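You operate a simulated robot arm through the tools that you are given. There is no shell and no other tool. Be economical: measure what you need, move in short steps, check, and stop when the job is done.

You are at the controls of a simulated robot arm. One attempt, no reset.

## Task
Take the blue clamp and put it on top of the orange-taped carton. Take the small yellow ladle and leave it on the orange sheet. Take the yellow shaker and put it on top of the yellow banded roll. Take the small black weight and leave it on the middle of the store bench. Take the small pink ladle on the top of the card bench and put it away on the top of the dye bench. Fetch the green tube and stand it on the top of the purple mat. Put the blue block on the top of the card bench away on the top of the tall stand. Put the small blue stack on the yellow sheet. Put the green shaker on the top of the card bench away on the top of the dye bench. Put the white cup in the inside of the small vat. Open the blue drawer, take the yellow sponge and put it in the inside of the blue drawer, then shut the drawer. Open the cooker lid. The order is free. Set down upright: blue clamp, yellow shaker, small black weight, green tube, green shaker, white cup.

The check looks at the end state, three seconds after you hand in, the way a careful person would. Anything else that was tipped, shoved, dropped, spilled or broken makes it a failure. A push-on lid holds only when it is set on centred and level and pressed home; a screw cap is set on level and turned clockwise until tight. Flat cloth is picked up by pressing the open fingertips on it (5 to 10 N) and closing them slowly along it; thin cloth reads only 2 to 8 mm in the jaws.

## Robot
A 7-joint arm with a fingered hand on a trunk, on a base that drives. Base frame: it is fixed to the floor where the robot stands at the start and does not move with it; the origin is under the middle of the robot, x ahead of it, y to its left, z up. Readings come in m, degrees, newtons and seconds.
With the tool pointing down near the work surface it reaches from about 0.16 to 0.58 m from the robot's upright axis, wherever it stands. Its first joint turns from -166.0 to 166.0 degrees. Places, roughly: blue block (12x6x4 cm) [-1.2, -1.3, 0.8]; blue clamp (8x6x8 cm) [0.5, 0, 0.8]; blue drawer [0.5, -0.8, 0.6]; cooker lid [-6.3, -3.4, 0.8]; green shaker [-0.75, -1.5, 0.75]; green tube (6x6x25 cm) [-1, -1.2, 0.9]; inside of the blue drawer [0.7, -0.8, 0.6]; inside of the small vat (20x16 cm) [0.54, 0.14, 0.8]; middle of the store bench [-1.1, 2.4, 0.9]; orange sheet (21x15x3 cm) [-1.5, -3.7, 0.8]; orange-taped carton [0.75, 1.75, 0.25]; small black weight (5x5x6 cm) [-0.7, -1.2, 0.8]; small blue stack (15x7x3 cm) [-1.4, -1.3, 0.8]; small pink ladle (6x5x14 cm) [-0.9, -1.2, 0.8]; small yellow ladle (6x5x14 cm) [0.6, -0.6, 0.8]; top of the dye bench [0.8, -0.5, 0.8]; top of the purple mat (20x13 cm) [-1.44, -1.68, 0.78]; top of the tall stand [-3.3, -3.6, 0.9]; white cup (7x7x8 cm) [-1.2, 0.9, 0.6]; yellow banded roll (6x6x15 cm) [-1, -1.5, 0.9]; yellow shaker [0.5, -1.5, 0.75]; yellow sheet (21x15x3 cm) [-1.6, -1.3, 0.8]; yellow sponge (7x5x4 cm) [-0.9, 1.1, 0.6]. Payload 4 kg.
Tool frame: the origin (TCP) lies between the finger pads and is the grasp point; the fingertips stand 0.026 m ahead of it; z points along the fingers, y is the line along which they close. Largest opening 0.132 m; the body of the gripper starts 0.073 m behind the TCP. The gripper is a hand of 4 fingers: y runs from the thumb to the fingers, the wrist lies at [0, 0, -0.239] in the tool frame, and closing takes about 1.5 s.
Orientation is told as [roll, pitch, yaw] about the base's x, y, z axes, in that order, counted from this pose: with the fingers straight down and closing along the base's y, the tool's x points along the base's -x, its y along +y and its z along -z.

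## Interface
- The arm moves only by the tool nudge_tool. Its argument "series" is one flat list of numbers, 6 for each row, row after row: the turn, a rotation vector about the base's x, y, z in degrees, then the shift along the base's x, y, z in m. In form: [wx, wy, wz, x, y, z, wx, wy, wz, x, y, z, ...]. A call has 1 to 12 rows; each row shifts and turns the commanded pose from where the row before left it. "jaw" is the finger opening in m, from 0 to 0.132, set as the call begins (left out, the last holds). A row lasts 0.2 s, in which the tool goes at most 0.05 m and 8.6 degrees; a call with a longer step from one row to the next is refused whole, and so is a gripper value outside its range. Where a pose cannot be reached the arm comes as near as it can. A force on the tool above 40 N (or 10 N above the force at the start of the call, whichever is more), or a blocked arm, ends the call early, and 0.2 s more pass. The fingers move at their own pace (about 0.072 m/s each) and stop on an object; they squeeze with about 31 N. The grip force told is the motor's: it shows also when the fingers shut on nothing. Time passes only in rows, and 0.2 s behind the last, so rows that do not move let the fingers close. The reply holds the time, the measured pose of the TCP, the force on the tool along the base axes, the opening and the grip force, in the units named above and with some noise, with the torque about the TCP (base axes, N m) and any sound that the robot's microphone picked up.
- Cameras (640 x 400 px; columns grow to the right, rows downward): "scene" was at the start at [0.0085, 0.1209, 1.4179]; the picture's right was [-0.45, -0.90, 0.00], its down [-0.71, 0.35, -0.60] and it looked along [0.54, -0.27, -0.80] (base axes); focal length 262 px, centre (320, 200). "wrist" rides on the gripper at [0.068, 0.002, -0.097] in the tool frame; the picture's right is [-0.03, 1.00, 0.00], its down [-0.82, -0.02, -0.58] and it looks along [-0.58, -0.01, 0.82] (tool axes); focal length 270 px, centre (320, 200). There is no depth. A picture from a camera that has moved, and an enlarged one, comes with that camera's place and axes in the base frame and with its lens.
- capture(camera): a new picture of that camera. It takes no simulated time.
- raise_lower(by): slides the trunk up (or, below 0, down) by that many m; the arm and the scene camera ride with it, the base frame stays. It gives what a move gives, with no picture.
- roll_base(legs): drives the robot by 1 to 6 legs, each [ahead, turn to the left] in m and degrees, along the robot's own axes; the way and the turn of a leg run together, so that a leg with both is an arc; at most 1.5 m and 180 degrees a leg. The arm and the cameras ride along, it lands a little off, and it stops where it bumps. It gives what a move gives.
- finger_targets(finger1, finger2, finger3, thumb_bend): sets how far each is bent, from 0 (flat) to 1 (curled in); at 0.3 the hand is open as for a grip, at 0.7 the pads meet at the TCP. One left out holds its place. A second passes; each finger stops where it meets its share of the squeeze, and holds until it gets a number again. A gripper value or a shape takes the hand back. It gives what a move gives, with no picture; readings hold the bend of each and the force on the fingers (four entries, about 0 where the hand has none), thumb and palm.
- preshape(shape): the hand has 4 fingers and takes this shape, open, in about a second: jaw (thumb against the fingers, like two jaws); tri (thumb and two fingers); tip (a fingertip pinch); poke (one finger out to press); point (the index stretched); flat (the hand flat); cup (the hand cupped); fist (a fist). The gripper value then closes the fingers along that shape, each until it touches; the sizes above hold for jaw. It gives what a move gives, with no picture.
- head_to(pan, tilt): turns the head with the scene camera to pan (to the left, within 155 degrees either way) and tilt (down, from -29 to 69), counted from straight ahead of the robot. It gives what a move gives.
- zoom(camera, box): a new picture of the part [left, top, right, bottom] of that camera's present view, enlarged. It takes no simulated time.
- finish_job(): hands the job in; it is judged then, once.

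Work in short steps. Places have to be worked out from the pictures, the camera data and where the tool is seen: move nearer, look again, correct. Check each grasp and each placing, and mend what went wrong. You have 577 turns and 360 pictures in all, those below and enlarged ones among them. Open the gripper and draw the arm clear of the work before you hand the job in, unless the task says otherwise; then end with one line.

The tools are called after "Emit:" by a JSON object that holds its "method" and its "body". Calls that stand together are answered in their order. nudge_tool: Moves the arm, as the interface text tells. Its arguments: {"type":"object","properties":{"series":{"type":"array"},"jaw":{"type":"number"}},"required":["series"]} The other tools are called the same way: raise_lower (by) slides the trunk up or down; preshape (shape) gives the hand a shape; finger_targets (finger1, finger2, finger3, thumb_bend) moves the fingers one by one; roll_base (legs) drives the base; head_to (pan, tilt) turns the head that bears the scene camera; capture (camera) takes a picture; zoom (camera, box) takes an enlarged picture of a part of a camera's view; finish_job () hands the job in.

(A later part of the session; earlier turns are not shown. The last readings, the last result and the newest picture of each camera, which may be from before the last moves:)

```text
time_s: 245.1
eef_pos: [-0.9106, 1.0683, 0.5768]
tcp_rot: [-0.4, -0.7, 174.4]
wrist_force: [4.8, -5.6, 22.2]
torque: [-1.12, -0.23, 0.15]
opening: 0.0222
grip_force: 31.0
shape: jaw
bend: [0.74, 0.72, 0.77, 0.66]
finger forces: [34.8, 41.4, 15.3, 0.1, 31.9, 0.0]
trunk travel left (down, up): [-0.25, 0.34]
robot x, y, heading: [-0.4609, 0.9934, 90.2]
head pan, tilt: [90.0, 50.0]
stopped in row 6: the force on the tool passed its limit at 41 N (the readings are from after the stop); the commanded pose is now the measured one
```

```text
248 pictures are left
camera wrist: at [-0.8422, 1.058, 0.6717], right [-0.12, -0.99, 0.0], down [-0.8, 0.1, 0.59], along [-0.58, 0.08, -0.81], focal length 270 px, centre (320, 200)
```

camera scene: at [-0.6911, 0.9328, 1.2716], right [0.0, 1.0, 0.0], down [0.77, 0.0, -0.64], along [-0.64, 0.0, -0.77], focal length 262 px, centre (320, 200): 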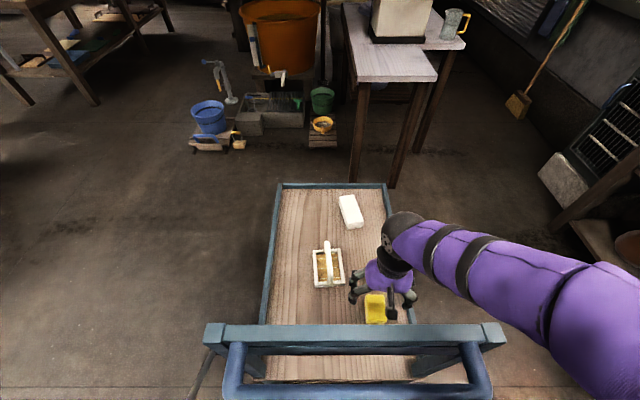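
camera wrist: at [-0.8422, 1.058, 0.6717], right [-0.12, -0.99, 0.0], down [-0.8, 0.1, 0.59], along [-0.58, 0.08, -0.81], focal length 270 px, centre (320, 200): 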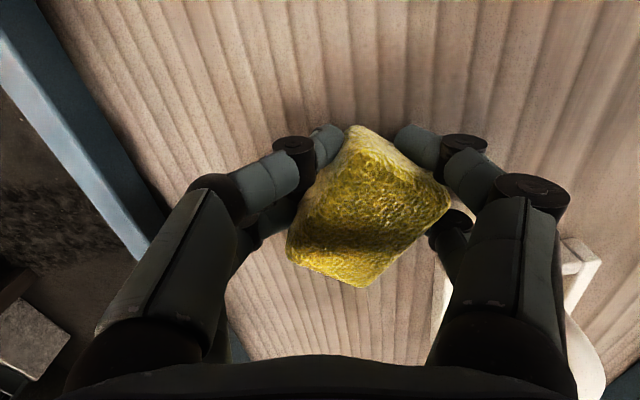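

Sponge is gripped (slightly turned). Lift and check the tray wasn't moved.

Emit:
{"method": "nudge_tool", "body": {"series": [0, 0, 0, 0, 0, 0.02, 0, 0, 0, 0, 0, 0.03, 0, 0, 0, 0, 0, 0.04, 0, 0, 0, 0, 0, 0.045]}}

Emit:
{"method": "capture", "body": {"camera": "wrist"}}

Emit:
{"method": "capture", "body": {"camera": "scene"}}

```text
time_s: 246.1
eef_pos: [-0.9093, 1.0708, 0.7112]
tcp_rot: [-0.2, -0.6, 174.2]
wrist_force: [-1.5, -0.2, -1.5]
torque: [0.03, -0.01, 0.01]
opening: 0.0213
grip_force: 30.6
shape: jaw
bend: [0.74, 0.72, 0.77, 0.67]
finger forces: [25.7, 35.2, 16.2, 0.0, 32.6, 0.1]
trunk travel left (down, up): [-0.25, 0.34]
robot x, y, heading: [-0.4612, 0.9909, 90.2]
head pan, tilt: [90.0, 50.0]
```

```text
247 pictures are left
camera wrist: at [-0.8412, 1.0602, 0.8063], right [-0.12, -0.99, -0.01], down [-0.81, 0.1, 0.59], along [-0.58, 0.08, -0.81], focal length 270 px, centre (320, 200)
```

wrist: 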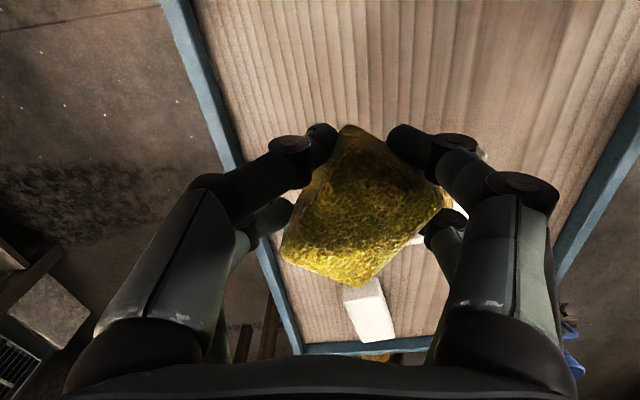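

```text
246 pictures are left
camera scene: at [-0.6914, 0.9326, 1.2714], right [0.0, 1.0, 0.0], down [0.77, 0.0, -0.64], along [-0.64, 0.0, -0.77], focal length 262 px, centre (320, 200)
```

scene: 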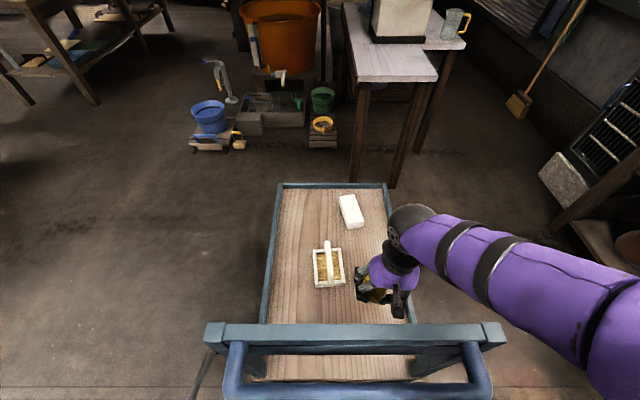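

Tray undisturbed. Raise everything, then turn and drive back so that the arm, on my left, points at the open drawer.

Emit:
{"method": "nudge_tool", "body": {"series": [0, 0, 0, 0, 0, 0.045, 0, 0, 0, 0, 0, 0.045, 0, 0, 0, 0, 0, 0.045]}}

Emit:
{"method": "raise_lower", "body": {"by": 0.15}}

Emit:
{"method": "roll_base", "body": {"legs": [[0, -173], [0.9, 0], [0.88, 0]]}}

Emit:
{"method": "capture", "body": {"camera": "scene"}}

Emit:
{"method": "capture", "body": {"camera": "wrist"}}

```text
time_s: 246.9
eef_pos: [-0.9089, 1.0717, 0.845]
tcp_rot: [-0.3, -0.5, 174.4]
wrist_force: [-0.1, -0.3, -0.5]
torque: [0.05, -0.03, -0.03]
opening: 0.0209
grip_force: 30.7
shape: jaw
bend: [0.74, 0.72, 0.77, 0.67]
finger forces: [26.4, 35.7, 16.1, 0.1, 32.3, 0.0]
trunk travel left (down, up): [-0.25, 0.34]
robot x, y, heading: [-0.4614, 0.9912, 90.2]
head pan, tilt: [90.0, 50.0]
```

```text
time_s: 248.6
eef_pos: [-0.91, 1.0714, 0.9946]
tcp_rot: [-0.3, -0.6, 174.3]
wrist_force: [0.5, 0.1, 0.0]
torque: [0.02, 0.0, -0.01]
opening: 0.0208
grip_force: 30.8
shape: jaw
bend: [0.74, 0.72, 0.77, 0.67]
finger forces: [26.5, 35.7, 16.1, 0.0, 32.3, 0.1]
trunk travel left (down, up): [-0.4, 0.19]
robot x, y, heading: [-0.4616, 0.9891, 89.7]
head pan, tilt: [90.0, 50.0]
```

```text
time_s: 250.8
eef_pos: [-0.8719, 1.1861, 0.9936]
tcp_rot: [-0.3, -0.6, 158.9]
wrist_force: [0.3, 0.0, -0.4]
torque: [0.01, -0.03, -0.02]
opening: 0.0209
grip_force: 31.1
shape: jaw
bend: [0.74, 0.72, 0.77, 0.67]
finger forces: [26.4, 35.7, 16.1, 0.1, 32.2, 0.0]
trunk travel left (down, up): [-0.4, 0.19]
robot x, y, heading: [-0.4639, 0.9937, 75.4]
head pan, tilt: [90.0, 50.0]
stopped in leg 1: the robot was blocked; the commanded pose is now the measured one
```

```text
245 pictures are left
camera scene: at [-0.6989, 0.9943, 1.4216], right [0.26, 0.97, 0.0], down [0.74, -0.2, -0.64], along [-0.62, 0.17, -0.77], focal length 262 px, centre (320, 200)
```

scene: 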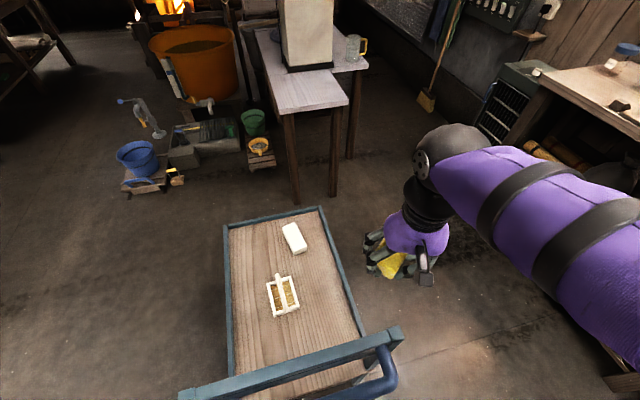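

```text
244 pictures are left
camera wrist: at [-0.809, 1.1584, 1.0903], right [-0.38, -0.92, -0.01], down [-0.75, 0.31, 0.58], along [-0.54, 0.23, -0.81], focal length 270 px, centre (320, 200)
```

wrist: 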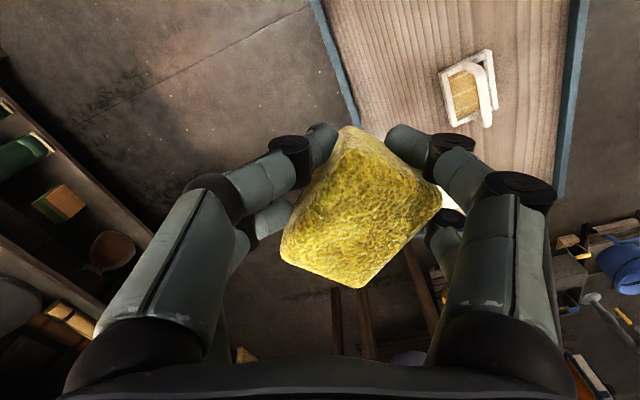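

The rear corner touched the cart handle post, so I'll turn back, reverse out along the path I came, and turn in open floor.

Emit:
{"method": "roll_base", "body": {"legs": [[0, 19], [-0.85, 0], [0, -178], [0.93, 0]]}}

Emit:
{"method": "capture", "body": {"camera": "scene"}}

Emit:
{"method": "capture", "body": {"camera": "wrist"}}

```text
time_s: 268.8
eef_pos: [0.197, -0.7896, 0.9953]
tcp_rot: [-0.3, -0.4, 3.0]
wrist_force: [0.0, -0.1, 0.4]
torque: [0.02, 0.01, 0.03]
opening: 0.0205
grip_force: 31.4
shape: jaw
bend: [0.74, 0.72, 0.77, 0.68]
finger forces: [22.0, 33.7, 15.7, 0.0, 32.4, 0.1]
trunk travel left (down, up): [-0.4, 0.19]
robot x, y, heading: [-0.2583, -0.7783, -81.0]
head pan, tilt: [90.0, 50.0]
```

```text
243 pictures are left
camera scene: at [-0.0379, -0.6827, 1.4216], right [0.16, -0.99, 0.0], down [-0.76, -0.12, -0.64], along [0.63, 0.1, -0.77], focal length 262 px, centre (320, 200)
```

scene: 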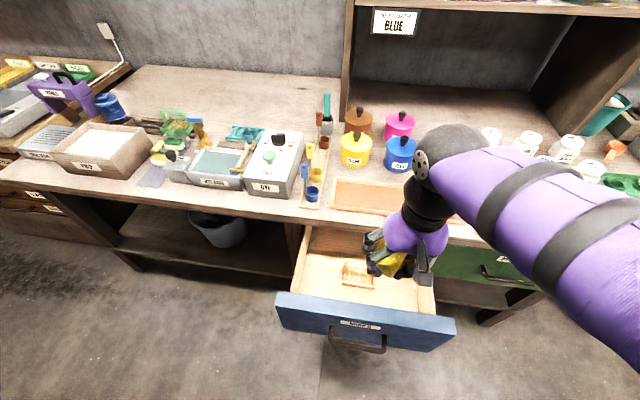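

```text
242 pictures are left
camera wrist: at [0.1265, -0.7921, 1.0903], right [-0.03, 1.0, -0.01], down [0.81, 0.03, 0.59], along [0.59, 0.01, -0.81], focal length 270 px, centre (320, 200)
```

wrist: 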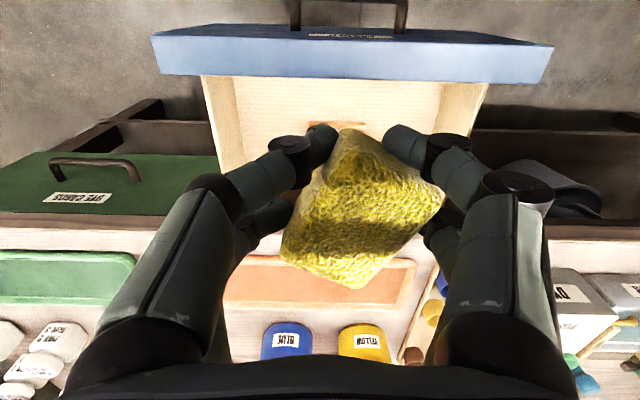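

Perfect position: drawer interior visible with a small mould at (0.32, −0.75). I'll put the sponge at the free area (0.27, −0.865).

Emit:
{"method": "raise_lower", "body": {"by": -0.12}}

Emit:
{"method": "nudge_tool", "body": {"series": [0, 0, 0, 0.025, -0.025, 0, 0, 0, 0, 0.025, -0.025, 0, 0, 0, 0, 0.023, -0.025, 0, 0, 0, 0, 0, 0, -0.03, 0, 0, 0, 0, 0, -0.03]}}

Emit:
{"method": "capture", "body": {"camera": "scene"}}

Emit:
{"method": "capture", "body": {"camera": "wrist"}}

```text
time_s: 270.3
eef_pos: [0.1955, -0.7901, 0.8743]
tcp_rot: [-0.3, -0.4, 3.0]
wrist_force: [-1.0, 0.2, -0.2]
torque: [-0.02, 0.04, -0.01]
opening: 0.0207
grip_force: 31.0
shape: jaw
bend: [0.74, 0.72, 0.77, 0.68]
finger forces: [22.0, 33.6, 15.7, 0.0, 32.3, 0.0]
trunk travel left (down, up): [-0.28, 0.31]
robot x, y, heading: [-0.2621, -0.7764, -80.9]
head pan, tilt: [90.0, 50.0]
```

```text
time_s: 271.5
eef_pos: [0.2668, -0.8646, 0.8143]
tcp_rot: [-0.3, -0.4, 3.2]
wrist_force: [0.1, 0.5, -0.8]
torque: [-0.02, 0.0, -0.03]
opening: 0.0201
grip_force: 31.1
shape: jaw
bend: [0.74, 0.72, 0.77, 0.68]
finger forces: [22.7, 34.2, 15.6, 0.0, 32.3, 0.0]
trunk travel left (down, up): [-0.28, 0.31]
robot x, y, heading: [-0.2557, -0.778, -80.8]
head pan, tilt: [90.0, 50.0]
```

```text
241 pictures are left
camera scene: at [-0.038, -0.6828, 1.3016], right [0.16, -0.99, 0.0], down [-0.76, -0.12, -0.64], along [0.63, 0.1, -0.77], focal length 262 px, centre (320, 200)
```

scene: 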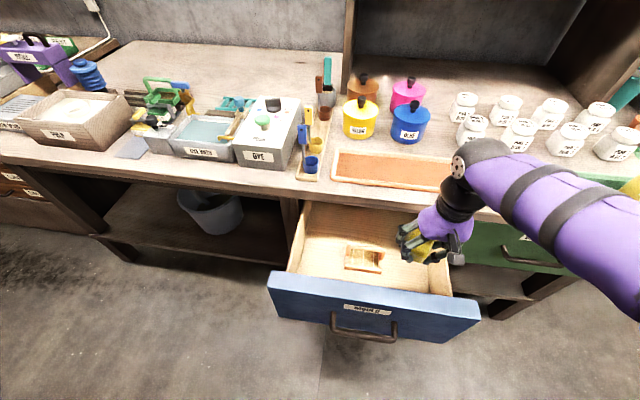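

```text
240 pictures are left
camera wrist: at [0.1971, -0.867, 0.9098], right [-0.03, 1.0, -0.01], down [0.81, 0.03, 0.59], along [0.59, 0.01, -0.81], focal length 270 px, centre (320, 200)
```

wrist: 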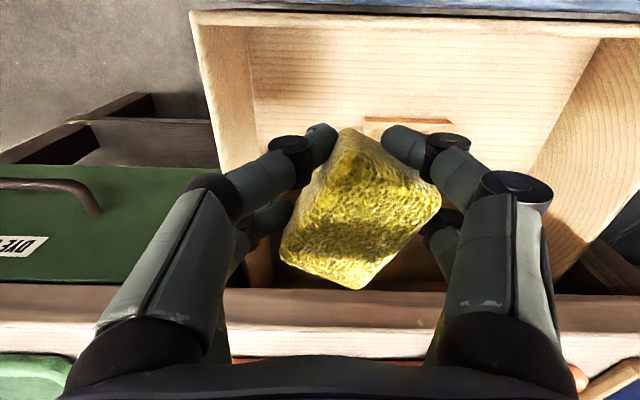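

Lower into the drawer beside the mould, gently.

Emit:
{"method": "nudge_tool", "body": {"series": [0, 0, 0, -0.007, 0, -0.035, 0, 0, 0, -0.007, 0, -0.035, 0, 0, 0, 0, 0, -0.035, 0, 0, 0, 0, 0, -0.02]}}

Emit:
{"method": "capture", "body": {"camera": "wrist"}}

```text
time_s: 272.5
eef_pos: [0.2562, -0.8659, 0.687]
tcp_rot: [-0.3, -0.4, 3.1]
wrist_force: [0.3, -0.1, -0.3]
torque: [-0.01, 0.02, 0.01]
opening: 0.0203
grip_force: 31.0
shape: jaw
bend: [0.74, 0.72, 0.77, 0.68]
finger forces: [23.8, 34.7, 15.1, 0.1, 32.0, 0.1]
trunk travel left (down, up): [-0.28, 0.31]
robot x, y, heading: [-0.2541, -0.7807, -80.6]
head pan, tilt: [90.0, 50.0]
```

```text
239 pictures are left
camera wrist: at [0.1857, -0.868, 0.7832], right [-0.03, 1.0, 0.0], down [0.81, 0.03, 0.59], along [0.59, 0.01, -0.81], focal length 270 px, centre (320, 200)
```

wrist: 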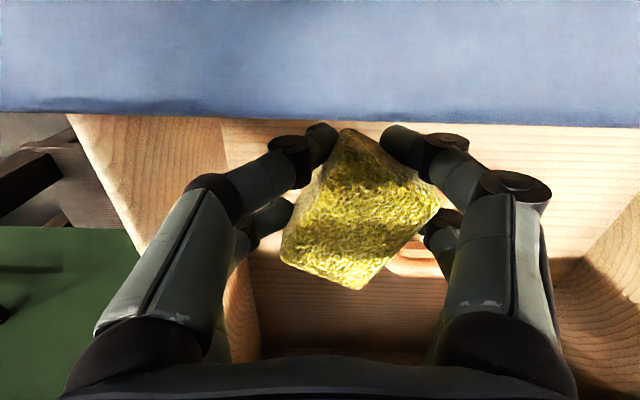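

The camera is right over the drawer's front panel, so I move 3.5 cm deeper before lowering a bit more.

Emit:
{"method": "nudge_tool", "body": {"series": [0, 0, 0, 0.02, 0, 0, 0, 0, 0, 0.018, 0, 0, 0, 0, 0, 0, 0, -0.015, 0, 0, 0, 0, 0, -0.015]}}

Emit:
{"method": "capture", "body": {"camera": "wrist"}}

```text
time_s: 273.5
eef_pos: [0.2947, -0.8651, 0.6597]
tcp_rot: [-0.3, -0.5, 3.1]
wrist_force: [0.2, 0.3, 0.2]
torque: [-0.03, 0.0, 0.01]
opening: 0.0202
grip_force: 30.5
shape: jaw
bend: [0.74, 0.72, 0.77, 0.68]
finger forces: [24.0, 34.9, 15.2, 0.0, 32.0, 0.1]
trunk travel left (down, up): [-0.28, 0.31]
robot x, y, heading: [-0.2596, -0.7796, -81.1]
head pan, tilt: [90.0, 50.0]
```

```text
238 pictures are left
camera wrist: at [0.224, -0.8678, 0.7553], right [-0.03, 1.0, -0.01], down [0.81, 0.03, 0.59], along [0.59, 0.01, -0.81], focal length 270 px, centre (320, 200)
```

wrist: 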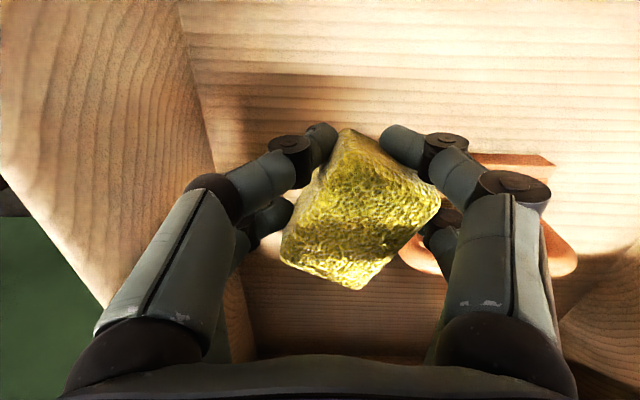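

Shift 1 cm away from the mould, lower to contact, then open only a little.

Emit:
{"method": "nudge_tool", "body": {"series": [0, 0, 0, 0, -0.01, 0, 0, 0, 0, 0, 0, -0.01, 0, 0, 0, 0, 0, -0.008]}}

Emit:
{"method": "nudge_tool", "body": {"series": [0, 0, 0, 0, 0, 0, 0, 0, 0, 0, 0, 0, 0, 0, 0, 0, 0, 0], "jaw": 0.065}}

Emit:
{"method": "capture", "body": {"camera": "wrist"}}

```text
time_s: 274.3
eef_pos: [0.2932, -0.8761, 0.6404]
tcp_rot: [-0.3, -0.5, 3.0]
wrist_force: [0.4, 0.2, -0.7]
torque: [-0.01, -0.07, -0.02]
opening: 0.0199
grip_force: 31.1
shape: jaw
bend: [0.74, 0.72, 0.77, 0.68]
finger forces: [24.2, 35.0, 15.0, 0.1, 32.0, 0.0]
trunk travel left (down, up): [-0.28, 0.31]
robot x, y, heading: [-0.2608, -0.7815, -80.7]
head pan, tilt: [90.0, 50.0]
```

```text
time_s: 275.1
eef_pos: [0.2937, -0.8766, 0.6412]
tcp_rot: [-0.4, -0.4, 3.0]
wrist_force: [-1.0, 0.0, -0.5]
torque: [0.01, -0.01, 0.01]
opening: 0.0643
grip_force: 0.2
shape: jaw
bend: [0.73, 0.73, 0.73, 0.7]
finger forces: [0.0, 0.0, 0.0, 0.0, 0.0, 0.1]
trunk travel left (down, up): [-0.28, 0.31]
robot x, y, heading: [-0.2586, -0.7798, -81.0]
head pan, tilt: [90.0, 50.0]
```

```text
237 pictures are left
camera wrist: at [0.2236, -0.8781, 0.7376], right [-0.03, 1.0, -0.01], down [0.81, 0.03, 0.59], along [0.59, 0.01, -0.81], focal length 270 px, centre (320, 200)
```

wrist: 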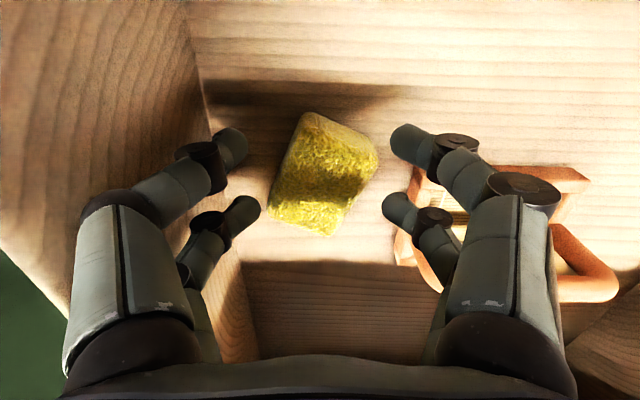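

Sponge lies flat in the drawer. Rise straight up, move back over the front and go down in front of the handle with closed fingers to push it shut.

Emit:
{"method": "nudge_tool", "body": {"series": [0, 0, 0, 0, 0, 0.03, 0, 0, 0, 0, 0, 0.04, 0, 0, 0, 0, 0, 0.045, 0, 0, 0, 0, 0, 0.045, 0, 0, 0, 0, 0, 0.045]}}

Emit:
{"method": "nudge_tool", "body": {"series": [0, 0, 0, -0.04, 0.02, 0, 0, 0, 0, -0.04, 0.02, 0, 0, 0, 0, -0.04, 0.02, 0, 0, 0, 0, -0.04, 0.02, 0, 0, 0, 0, -0.04, 0.02, 0, 0, 0, 0, -0.045, 0.01, 0], "jaw": 0}}

Emit:
{"method": "capture", "body": {"camera": "scene"}}

Emit:
{"method": "capture", "body": {"camera": "wrist"}}

```text
time_s: 276.3
eef_pos: [0.2942, -0.8733, 0.846]
tcp_rot: [-0.3, -0.4, 3.1]
wrist_force: [-0.2, 0.5, -0.2]
torque: [0.02, 0.01, 0.01]
opening: 0.0647
grip_force: 0.1
shape: jaw
bend: [0.73, 0.73, 0.73, 0.7]
finger forces: [0.0, 0.1, 0.0, 0.0, 0.0, 0.0]
trunk travel left (down, up): [-0.28, 0.31]
robot x, y, heading: [-0.2576, -0.7823, -81.0]
head pan, tilt: [90.0, 50.0]
```

```text
time_s: 277.7
eef_pos: [0.0504, -0.7624, 0.8459]
tcp_rot: [-0.3, -0.6, 3.0]
wrist_force: [0.7, -0.3, 0.6]
torque: [0.04, 0.03, 0.01]
opening: 0.0001
grip_force: 30.8
shape: jaw
bend: [0.62, 0.63, 0.63, 0.7]
finger forces: [0.1, 0.1, 0.0, 0.1, 0.1, 0.0]
trunk travel left (down, up): [-0.28, 0.31]
robot x, y, heading: [-0.2588, -0.7794, -80.8]
head pan, tilt: [90.0, 50.0]
```

```text
236 pictures are left
camera scene: at [-0.0374, -0.683, 1.3015], right [0.16, -0.99, 0.0], down [-0.76, -0.12, -0.64], along [0.63, 0.1, -0.77], focal length 262 px, centre (320, 200)
```

scene: 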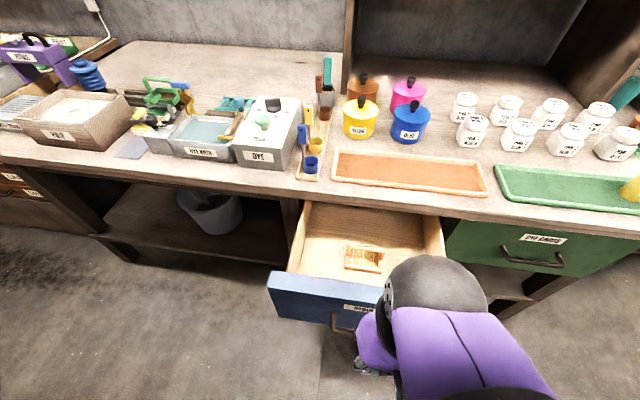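

```text
235 pictures are left
camera wrist: at [-0.0194, -0.7661, 0.9417], right [-0.03, 1.0, 0.0], down [0.81, 0.02, 0.59], along [0.59, 0.01, -0.81], focal length 270 px, centre (320, 200)
```

wrist: 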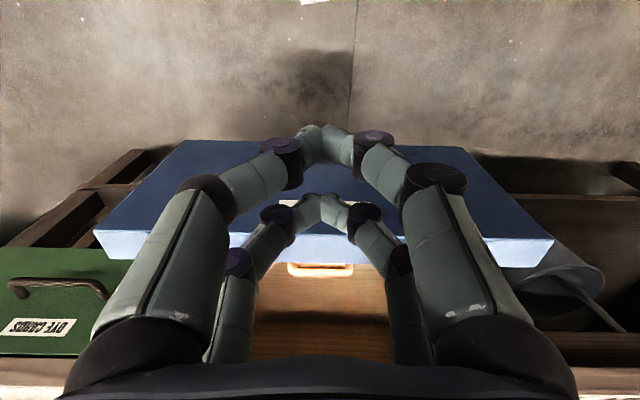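

Face is at x≈0.156, bar ≈0.115. Descend to z 0.68 at x 0.05, then push.

Emit:
{"method": "nudge_tool", "body": {"series": [0, 0, 0, -0.005, 0, -0.042, 0, 0, 0, 0, 0, -0.042, 0, 0, 0, 0, 0, -0.042, 0, 0, 0, 0, 0, -0.04]}}

Emit:
{"method": "capture", "body": {"camera": "wrist"}}

```text
time_s: 278.7
eef_pos: [0.0412, -0.7644, 0.6792]
tcp_rot: [-0.4, -0.6, 3.1]
wrist_force: [0.1, 0.6, 0.6]
torque: [-0.02, -0.02, 0.0]
opening: 0.0003
grip_force: 30.8
shape: jaw
bend: [0.62, 0.63, 0.63, 0.7]
finger forces: [0.0, 0.1, 0.0, 0.0, 0.0, 0.1]
trunk travel left (down, up): [-0.28, 0.31]
robot x, y, heading: [-0.2617, -0.7809, -80.8]
head pan, tilt: [90.0, 50.0]
```

```text
234 pictures are left
camera wrist: at [-0.0286, -0.7661, 0.7756], right [-0.03, 1.0, 0.0], down [0.81, 0.03, 0.59], along [0.59, 0.01, -0.81], focal length 270 px, centre (320, 200)
```

wrist: 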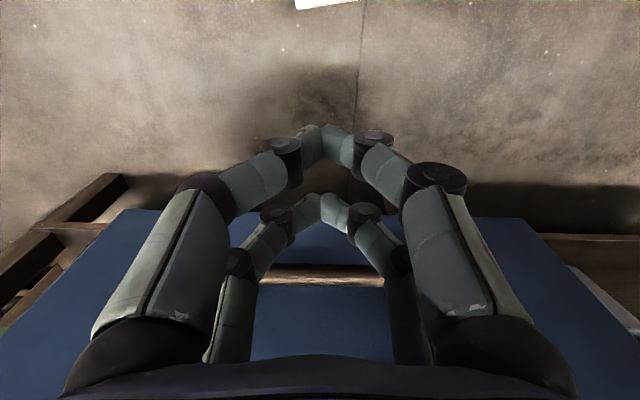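

Push the bar forward.

Emit:
{"method": "nudge_tool", "body": {"series": [0, 0, 0, 0.02, 0, 0, 0, 0, 0, 0.02, 0, 0, 0, 0, 0, 0.022, 0, 0, 0, 0, 0, 0.022, 0, 0, 0, 0, 0, 0.022, 0, 0, 0, 0, 0, 0.022, 0, 0, 0, 0, 0, 0.022, 0, 0, 0, 0, 0, 0.022, 0, 0]}}

Emit:
{"method": "capture", "body": {"camera": "scene"}}

```text
time_s: 280.5
eef_pos: [0.2163, -0.7639, 0.6817]
tcp_rot: [-0.4, -0.5, 3.0]
wrist_force: [0.5, 1.0, 0.9]
torque: [-0.03, -0.03, 0.03]
opening: 0.0
grip_force: 30.7
shape: jaw
bend: [0.62, 0.63, 0.63, 0.7]
finger forces: [0.0, 0.0, 0.1, 0.0, 0.0, 0.0]
trunk travel left (down, up): [-0.28, 0.31]
robot x, y, heading: [-0.2533, -0.777, -80.9]
head pan, tilt: [90.0, 50.0]
```

```text
233 pictures are left
camera scene: at [-0.0381, -0.6828, 1.3016], right [0.16, -0.99, 0.0], down [-0.76, -0.12, -0.64], along [0.63, 0.1, -0.77], focal length 262 px, centre (320, 200)
```

scene: 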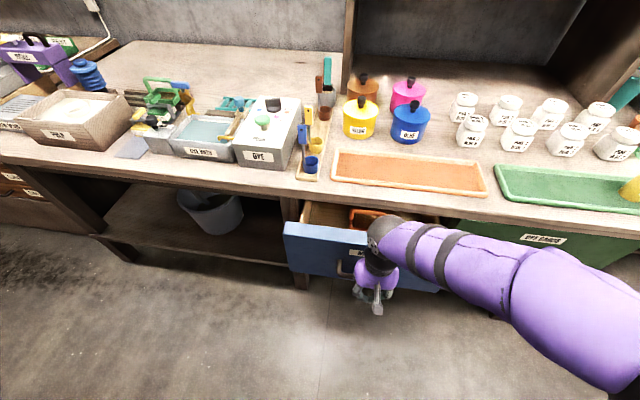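

Closing well. Tilt the hand 15° so the palm clears the bench edge, and push the rest.

Emit:
{"method": "nudge_tool", "body": {"series": [0, -7.5, 0, 0.01, 0, 0, 0, -7.5, 0, 0.01, 0, 0, 0, 0, 0, 0.02, 0, 0, 0, 0, 0, 0.02, 0, 0, 0, 0, 0, 0.015, 0, 0]}}

Emit:
{"method": "capture", "body": {"camera": "scene"}}

Emit:
{"method": "capture", "body": {"camera": "wrist"}}

```text
time_s: 281.7
eef_pos: [0.2898, -0.7647, 0.6803]
tcp_rot: [-1.1, -15.7, 3.3]
wrist_force: [-0.5, -1.4, -0.1]
torque: [0.01, -0.01, -0.02]
opening: 0.0
grip_force: 31.1
shape: jaw
bend: [0.62, 0.63, 0.63, 0.7]
finger forces: [0.1, 0.1, 0.1, 0.0, 0.0, 0.1]
trunk travel left (down, up): [-0.28, 0.31]
robot x, y, heading: [-0.2586, -0.7807, -80.9]
head pan, tilt: [90.0, 50.0]
```

```text
232 pictures are left
camera scene: at [-0.038, -0.6828, 1.3016], right [0.16, -0.99, 0.0], down [-0.76, -0.12, -0.64], along [0.63, 0.1, -0.77], focal length 262 px, centre (320, 200)
```

scene: 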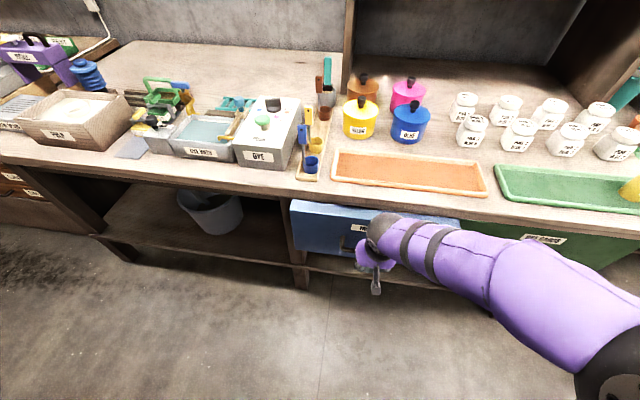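

```text
231 pictures are left
camera wrist: at [0.1975, -0.7664, 0.7555], right [-0.03, 1.0, -0.01], down [0.63, 0.03, 0.78], along [0.78, 0.01, -0.63], focal length 270 px, centre (320, 200)
```

wrist: 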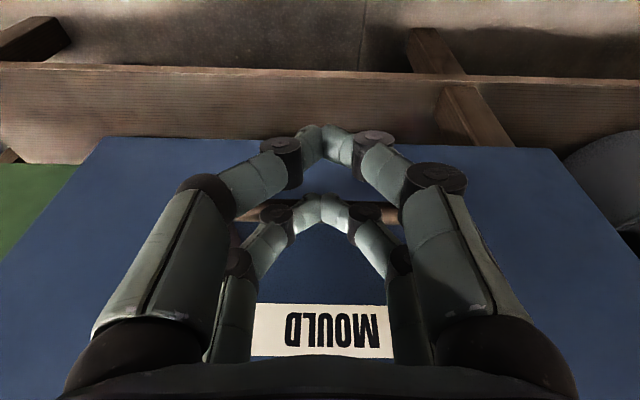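

Almost shut; push on in small steps until it stops.

Emit:
{"method": "nudge_tool", "body": {"series": [0, 0, 0, 0.012, 0, 0, 0, 0, 0, 0.012, 0, 0, 0, 0, 0, 0.012, 0, 0, 0, 0, 0, 0.008, 0, 0]}}

Emit:
{"method": "zoom", "body": {"camera": "scene", "box": [270, 170, 470, 310]}}

```text
time_s: 282.7
eef_pos: [0.3301, -0.7664, 0.6812]
tcp_rot: [-1.3, -15.1, 3.2]
wrist_force: [-30.4, -2.5, 7.3]
torque: [-0.02, 0.42, -0.08]
opening: 0.0001
grip_force: 31.2
shape: jaw
bend: [0.62, 0.63, 0.64, 0.7]
finger forces: [0.0, 0.0, 0.1, 0.1, 0.0, 0.0]
trunk travel left (down, up): [-0.28, 0.31]
robot x, y, heading: [-0.2562, -0.7836, -81.0]
head pan, tilt: [90.0, 50.0]
```

```text
2.86 times, centred on (370, 240) of scene
camera zoom: at [-0.0404, -0.6829, 1.3022], right [0.16, -0.99, 0.0], down [-0.76, -0.12, -0.64], along [0.64, 0.1, -0.76], focal length 748 px, centre (177, 86)
```

zoom: 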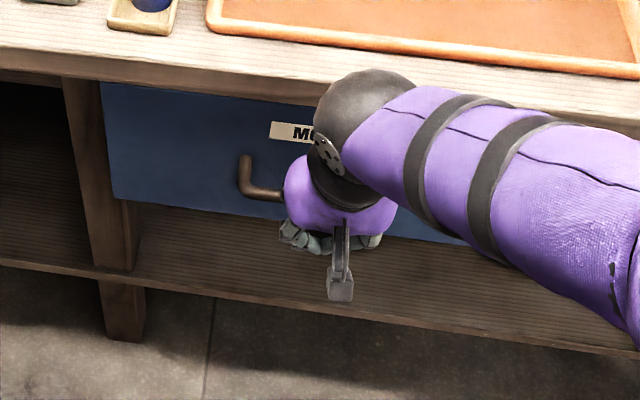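

Drawer is shut (30 N resistance). Retract, straighten up, and move along the bench toward the yellow shaker.

Emit:
{"method": "nudge_tool", "body": {"series": [0, 0, 0, -0.03, 0, 0, 0, 5, 0, -0.04, 0, 0.02, 0, 5, 0, -0.03, 0, 0.04, 0, 5, 0, 0, 0, 0.045, 0, 0, 0, 0, 0, 0.045, 0, 0, 0, 0, 0, 0.045]}}

Emit:
{"method": "raise_lower", "body": {"by": 0.12}}

Emit:
{"method": "roll_base", "body": {"legs": [[0, 12], [0.75, 0], [0, -20]]}}

Emit:
{"method": "preshape", "body": {"shape": "jaw"}}

Emit:
{"method": "capture", "body": {"camera": "scene"}}

Emit:
{"method": "capture", "body": {"camera": "wrist"}}

```text
time_s: 284.1
eef_pos: [0.2355, -0.7641, 0.8755]
tcp_rot: [-0.3, -0.5, 3.1]
wrist_force: [-0.8, -0.8, 0.0]
torque: [0.01, -0.03, 0.01]
opening: 0.0001
grip_force: 30.8
shape: jaw
bend: [0.62, 0.63, 0.64, 0.7]
finger forces: [0.1, 0.0, 0.0, 0.0, 0.0, 0.1]
trunk travel left (down, up): [-0.28, 0.31]
robot x, y, heading: [-0.2574, -0.7783, -81.1]
head pan, tilt: [90.0, 50.0]
```

```text
time_s: 285.6
eef_pos: [0.236, -0.7639, 0.9957]
tcp_rot: [-0.3, -0.5, 3.0]
wrist_force: [0.1, -0.5, -0.1]
torque: [-0.06, -0.01, -0.02]
opening: 0.0002
grip_force: 30.8
shape: jaw
bend: [0.62, 0.63, 0.64, 0.7]
finger forces: [0.1, 0.0, 0.0, 0.0, 0.1, 0.0]
trunk travel left (down, up): [-0.4, 0.19]
robot x, y, heading: [-0.2556, -0.7844, -80.9]
head pan, tilt: [90.0, 50.0]
```

```text
time_s: 291.7
eef_pos: [0.5041, -1.5402, 0.9939]
tcp_rot: [-0.2, -0.4, -5.1]
wrist_force: [0.0, 0.0, -0.5]
torque: [-0.02, 0.03, 0.01]
opening: 0.0
grip_force: 30.8
shape: jaw
bend: [0.62, 0.63, 0.64, 0.7]
finger forces: [0.0, 0.1, 0.1, 0.0, 0.0, 0.0]
trunk travel left (down, up): [-0.4, 0.19]
robot x, y, heading: [0.0181, -1.4861, -89.3]
head pan, tilt: [90.0, 50.0]
```

```text
time_s: 292.6
eef_pos: [0.5042, -1.5396, 0.994]
tcp_rot: [-0.3, -0.5, -5.1]
wrist_force: [0.0, -0.3, -0.5]
torque: [-0.03, 0.01, -0.03]
opening: 0.132
grip_force: 0.2
shape: jaw
bend: [0.3, 0.3, 0.3, 0.3]
finger forces: [0.1, 0.1, 0.0, 0.0, 0.0, 0.1]
trunk travel left (down, up): [-0.4, 0.19]
robot x, y, heading: [0.0136, -1.4836, -89.2]
head pan, tilt: [90.0, 50.0]
```

```text
229 pictures are left
camera scene: at [0.2444, -1.4214, 1.4216], right [0.01, -1.0, 0.0], down [-0.77, -0.01, -0.64], along [0.64, 0.01, -0.77], focal length 262 px, centre (320, 200)
```

scene: 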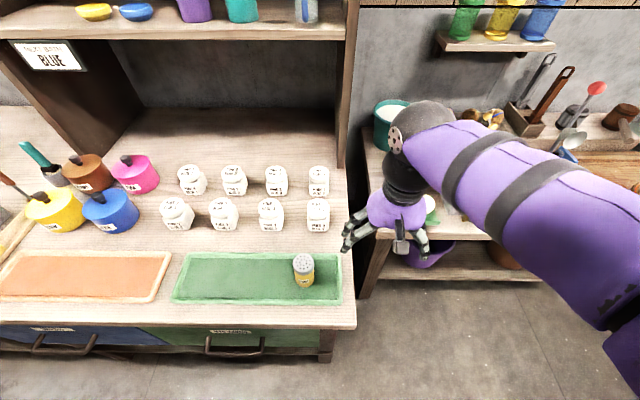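

```text
228 pictures are left
camera wrist: at [0.435, -1.5331, 1.0908], right [0.11, 0.99, -0.01], down [0.81, -0.09, 0.59], along [0.58, -0.07, -0.81], focal length 270 px, centre (320, 200)
```

wrist: 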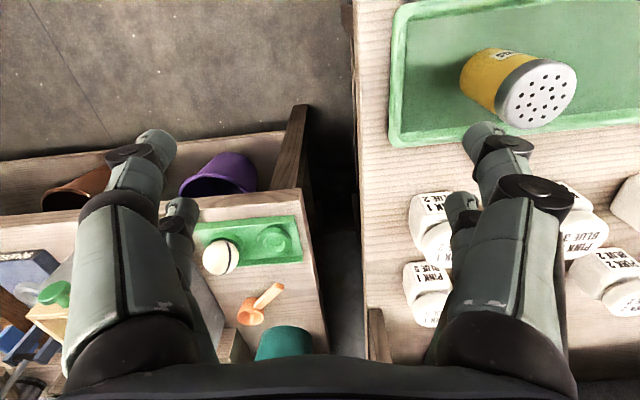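

Yellow shaker stands upright on the green tray at (0.504, −1.380), top z≈0.89. Move above it.

Emit:
{"method": "nudge_tool", "body": {"series": [0, 0, 2.5, 0, 0.04, 0, 0, 0, 2.5, 0, 0.04, 0, 0, 0, 0, 0, 0.04, 0, 0, 0, 0, 0, 0.04, 0], "jaw": 0.1}}

Emit:
{"method": "capture", "body": {"camera": "wrist"}}

```text
time_s: 293.6
eef_pos: [0.5043, -1.3805, 0.9951]
tcp_rot: [-0.3, -0.6, -0.1]
wrist_force: [0.0, 0.8, -0.1]
torque: [0.0, 0.02, 0.0]
opening: 0.1001
grip_force: 0.1
shape: jaw
bend: [0.63, 0.63, 0.63, 0.5]
finger forces: [0.0, 0.0, 0.0, 0.0, 0.0, 0.0]
trunk travel left (down, up): [-0.4, 0.19]
robot x, y, heading: [0.0111, -1.4871, -89.1]
head pan, tilt: [90.0, 50.0]
```

```text
227 pictures are left
camera wrist: at [0.4348, -1.3786, 1.0904], right [0.03, 1.0, -0.01], down [0.81, -0.02, 0.59], along [0.59, -0.02, -0.81], focal length 270 px, centre (320, 200)
```

wrist: 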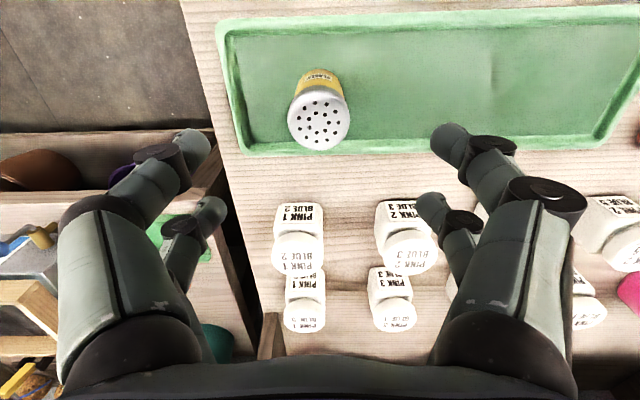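

Aligned. Descend to z 0.85 and grip.

Emit:
{"method": "nudge_tool", "body": {"series": [0, 0, 0, 0.001, -0.001, -0.045, 0, 0, 0, 0, 0, -0.045, 0, 0, 0, 0, 0, -0.04, 0, 0, 0, 0, 0, -0.015]}}

Emit:
{"method": "nudge_tool", "body": {"series": [0, 0, 0, 0, 0, 0, 0, 0, 0, 0, 0, 0, 0, 0, 0, 0, 0, 0, 0, 0, 0, 0, 0, 0, 0, 0, 0, 0, 0, 0, 0, 0, 0, 0, 0, 0, 0, 0, 0, 0, 0, 0], "jaw": 0.015}}

Emit:
{"method": "capture", "body": {"camera": "wrist"}}

```text
time_s: 294.6
eef_pos: [0.5057, -1.3828, 0.8509]
tcp_rot: [-0.3, -0.6, 0.0]
wrist_force: [0.5, -0.2, 0.0]
torque: [-0.04, -0.03, -0.02]
opening: 0.1006
grip_force: 0.1
shape: jaw
bend: [0.63, 0.63, 0.63, 0.5]
finger forces: [0.1, 0.0, 0.2, 0.0, 0.0, 0.1]
trunk travel left (down, up): [-0.4, 0.19]
robot x, y, heading: [0.0114, -1.4859, -89.2]
head pan, tilt: [90.0, 50.0]
```

```text
time_s: 296.2
eef_pos: [0.5042, -1.3822, 0.8496]
tcp_rot: [-0.3, -0.5, -0.1]
wrist_force: [0.3, 0.5, 0.2]
torque: [0.01, 0.0, 0.02]
opening: 0.0235
grip_force: 30.7
shape: jaw
bend: [0.73, 0.73, 0.73, 0.7]
finger forces: [30.8, 31.2, 26.8, 0.1, 26.2, 0.0]
trunk travel left (down, up): [-0.4, 0.19]
robot x, y, heading: [0.0139, -1.4832, -89.3]
head pan, tilt: [90.0, 50.0]
```

```text
226 pictures are left
camera wrist: at [0.4358, -1.3802, 0.9452], right [0.03, 1.0, -0.01], down [0.81, -0.02, 0.59], along [0.58, -0.02, -0.81], focal length 270 px, centre (320, 200)
```

wrist: 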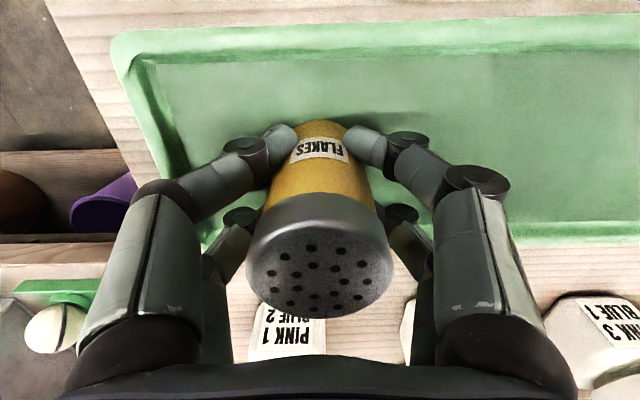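

Firm grip. Lift to z≈1.12, then drive round to the far (−y) side of the card bench, arriving in reverse so the arm (left) faces the bench.

Emit:
{"method": "nudge_tool", "body": {"series": [0, 0, 0, 0, 0, 0.045, 0, 0, 0, 0, 0, 0.045, 0, 0, 0, 0, 0, 0.045, 0, 0, 0, -0.02, 0, 0.045, 0, 0, 0, -0.02, 0, 0.045, 0, 0, 0, -0.02, 0, 0.045]}}

Emit:
{"method": "roll_base", "body": {"legs": [[0.65, 0], [0, 89], [-0.7, 0]]}}

Emit:
{"method": "capture", "body": {"camera": "scene"}}

```text
time_s: 297.6
eef_pos: [0.4472, -1.3801, 1.1186]
tcp_rot: [-0.3, -0.5, -0.1]
wrist_force: [-1.0, 0.4, -1.1]
torque: [-0.02, 0.0, 0.0]
opening: 0.0228
grip_force: 30.8
shape: jaw
bend: [0.73, 0.73, 0.73, 0.7]
finger forces: [32.3, 33.1, 29.0, 0.0, 28.2, 0.1]
trunk travel left (down, up): [-0.4, 0.19]
robot x, y, heading: [0.0144, -1.4823, -89.3]
head pan, tilt: [90.0, 50.0]
```

```text
time_s: 308.9
eef_pos: [-0.7819, -1.6887, 1.1173]
tcp_rot: [-0.3, -0.5, 88.3]
wrist_force: [0.4, -0.6, -0.4]
torque: [0.04, -0.01, -0.01]
opening: 0.0227
grip_force: 31.4
shape: jaw
bend: [0.73, 0.73, 0.73, 0.7]
finger forces: [31.1, 32.3, 28.8, 0.0, 27.8, 0.0]
trunk travel left (down, up): [-0.4, 0.19]
robot x, y, heading: [-0.6858, -2.1241, -0.8]
head pan, tilt: [90.0, 50.0]
```

```text
225 pictures are left
camera scene: at [-0.7441, -1.894, 1.4216], right [1.0, -0.01, 0.0], down [-0.01, -0.77, -0.64], along [0.01, 0.64, -0.77], focal length 262 px, centre (320, 200)
```

scene: 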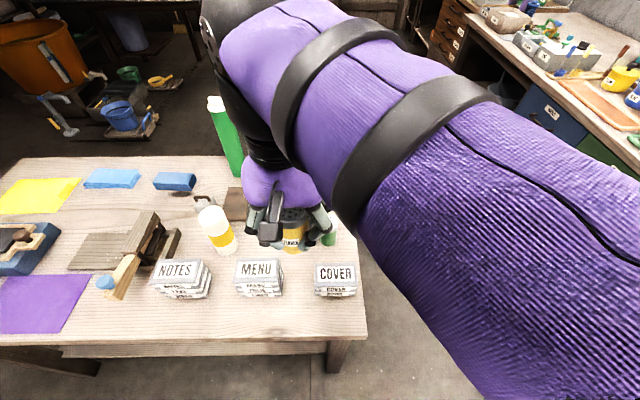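

Emit:
{"method": "zoom", "body": {"camera": "scene", "box": [60, 170, 350, 310]}}

Emit:
{"method": "capture", "body": {"camera": "wrist"}}

```text
2.21 times, centred on (205, 240) of scene
camera zoom: at [-0.7441, -1.894, 1.4216], right [1.0, -0.01, 0.0], down [-0.01, -0.77, -0.64], along [0.01, 0.64, -0.77], focal length 578 px, centre (574, 112)
```

zoom: 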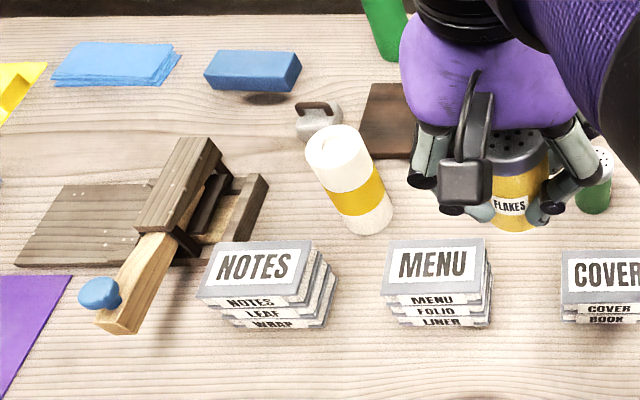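

```text
223 pictures are left
camera wrist: at [-0.7872, -1.7591, 1.2137], right [-1.0, 0.06, -0.01], down [0.04, 0.81, 0.59], along [0.04, 0.58, -0.81], focal length 270 px, centre (320, 200)
```

wrist: 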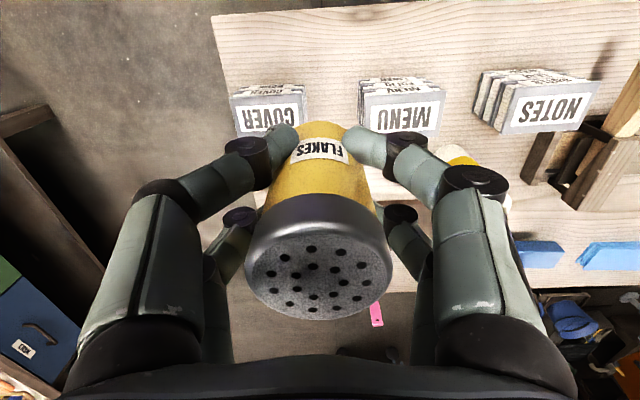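

Roll top located: centre (−0.992, −1.531), top z≈0.93. I reverse 0.3 m and edge slightly closer to the bench.

Emit:
{"method": "roll_base", "body": {"legs": [[0, -8], [-0.3, 0], [0, 8.5]]}}

Emit:
{"method": "capture", "body": {"camera": "scene"}}

```text
time_s: 312.2
eef_pos: [-1.086, -1.6442, 1.1169]
tcp_rot: [-0.3, -0.5, 88.7]
wrist_force: [0.2, 0.1, -0.6]
torque: [-0.01, 0.01, 0.0]
opening: 0.0226
grip_force: 31.1
shape: jaw
bend: [0.73, 0.73, 0.73, 0.7]
finger forces: [31.1, 32.5, 29.0, 0.0, 27.8, 0.0]
trunk travel left (down, up): [-0.4, 0.19]
robot x, y, heading: [-0.986, -2.0793, -0.1]
head pan, tilt: [90.0, 50.0]
```

```text
222 pictures are left
camera scene: at [-1.0453, -1.8488, 1.4216], right [1.0, 0.0, 0.0], down [0.0, -0.77, -0.64], along [0.0, 0.64, -0.77], focal length 262 px, centre (320, 200)
```

scene: 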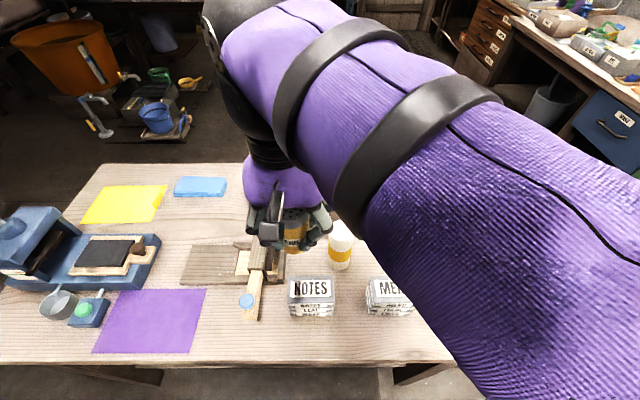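

Emit:
{"method": "zoom", "body": {"camera": "scene", "box": [230, 170, 400, 300]}}

```text
3.08 times, centred on (315, 235) of scene
camera zoom: at [-1.0453, -1.8488, 1.4216], right [1.0, 0.0, 0.0], down [0.0, -0.77, -0.64], along [0.0, 0.64, -0.77], focal length 805 px, centre (335, 92)
```

zoom: 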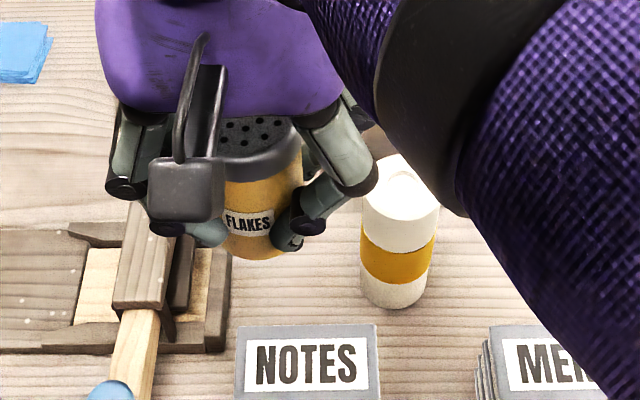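

Refined roll centre (−0.996, −1.533). Move over it and descend to 3 cm above contact.

Emit:
{"method": "nudge_tool", "body": {"series": [0, 0, 0, 0.03, 0.037, 0, 0, 0, 0, 0.03, 0.037, 0, 0, 0, 0, 0.03, 0.037, 0, 0, 0, 0, 0, 0, -0.04, 0, 0, 0, 0, 0, -0.04, 0, 0, 0, 0, 0, -0.02]}}

Emit:
{"method": "capture", "body": {"camera": "wrist"}}

Emit:
{"method": "zoom", "body": {"camera": "scene", "box": [260, 150, 420, 280]}}

```text
time_s: 313.6
eef_pos: [-0.9944, -1.5332, 1.016]
tcp_rot: [-0.2, -0.7, 88.7]
wrist_force: [-0.8, -0.3, 0.0]
torque: [-0.03, -0.01, 0.02]
opening: 0.0227
grip_force: 31.1
shape: jaw
bend: [0.73, 0.73, 0.73, 0.7]
finger forces: [31.2, 32.3, 30.7, 0.0, 27.7, 0.0]
trunk travel left (down, up): [-0.4, 0.19]
robot x, y, heading: [-0.9902, -2.0785, -0.3]
head pan, tilt: [90.0, 50.0]
```

```text
220 pictures are left
camera wrist: at [-0.9989, -1.6032, 1.1128], right [-1.0, 0.05, 0.0], down [0.04, 0.81, 0.59], along [0.03, 0.58, -0.81], focal length 270 px, centre (320, 200)
```

wrist: 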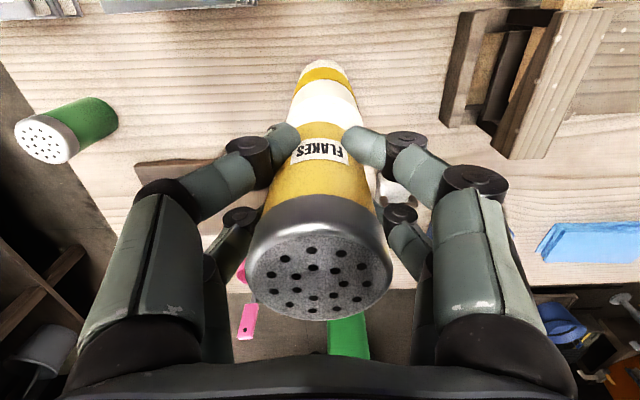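

```text
3.08 times, centred on (340, 215) of scene
camera zoom: at [-1.0453, -1.8487, 1.4216], right [1.0, 0.0, 0.0], down [0.0, -0.77, -0.64], along [0.0, 0.64, -0.77], focal length 805 px, centre (258, 154)
```

zoom: 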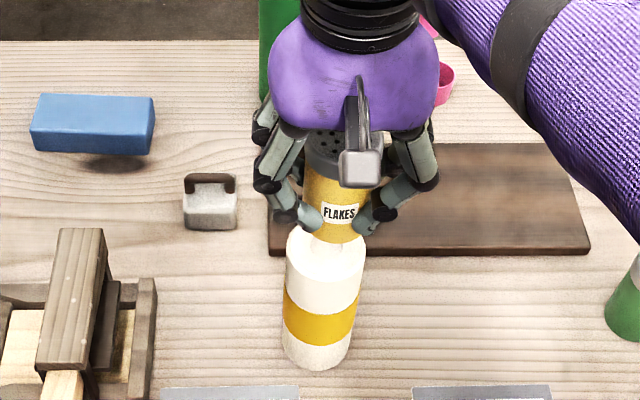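

Alignment looks within a few mm. Lower slowly to contact.

Emit:
{"method": "nudge_tool", "body": {"series": [0, 0, 0, -0.002, 0, -0.012, 0, 0, 0, 0, 0, -0.008, 0, 0, 0, 0, 0, -0.006]}}

Emit:
{"method": "zoom", "body": {"camera": "scene", "box": [290, 180, 390, 280]}}

```text
time_s: 314.4
eef_pos: [-0.9955, -1.5324, 0.9909]
tcp_rot: [-0.3, -0.4, 88.7]
wrist_force: [0.0, 0.5, -1.1]
torque: [-0.02, 0.01, -0.01]
opening: 0.0224
grip_force: 31.0
shape: jaw
bend: [0.73, 0.73, 0.73, 0.7]
finger forces: [31.0, 32.5, 31.3, 0.0, 27.6, 0.0]
trunk travel left (down, up): [-0.4, 0.19]
robot x, y, heading: [-0.9887, -2.0809, -0.1]
head pan, tilt: [90.0, 50.0]
```

```text
4.00 times, centred on (340, 230) of scene
camera zoom: at [-1.0454, -1.8486, 1.4216], right [1.0, 0.0, 0.0], down [0.0, -0.77, -0.64], along [0.0, 0.64, -0.77], focal length 1047 px, centre (240, 80)
```

zoom: 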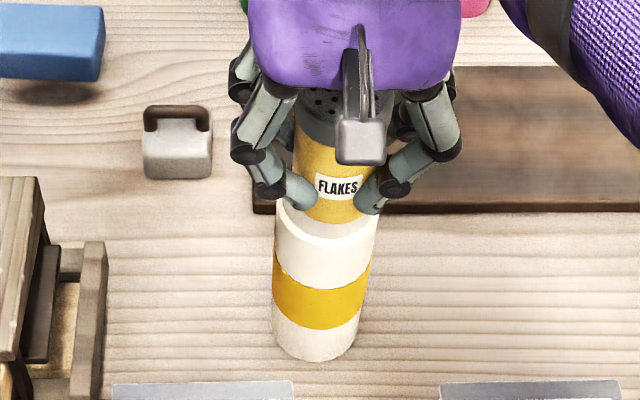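

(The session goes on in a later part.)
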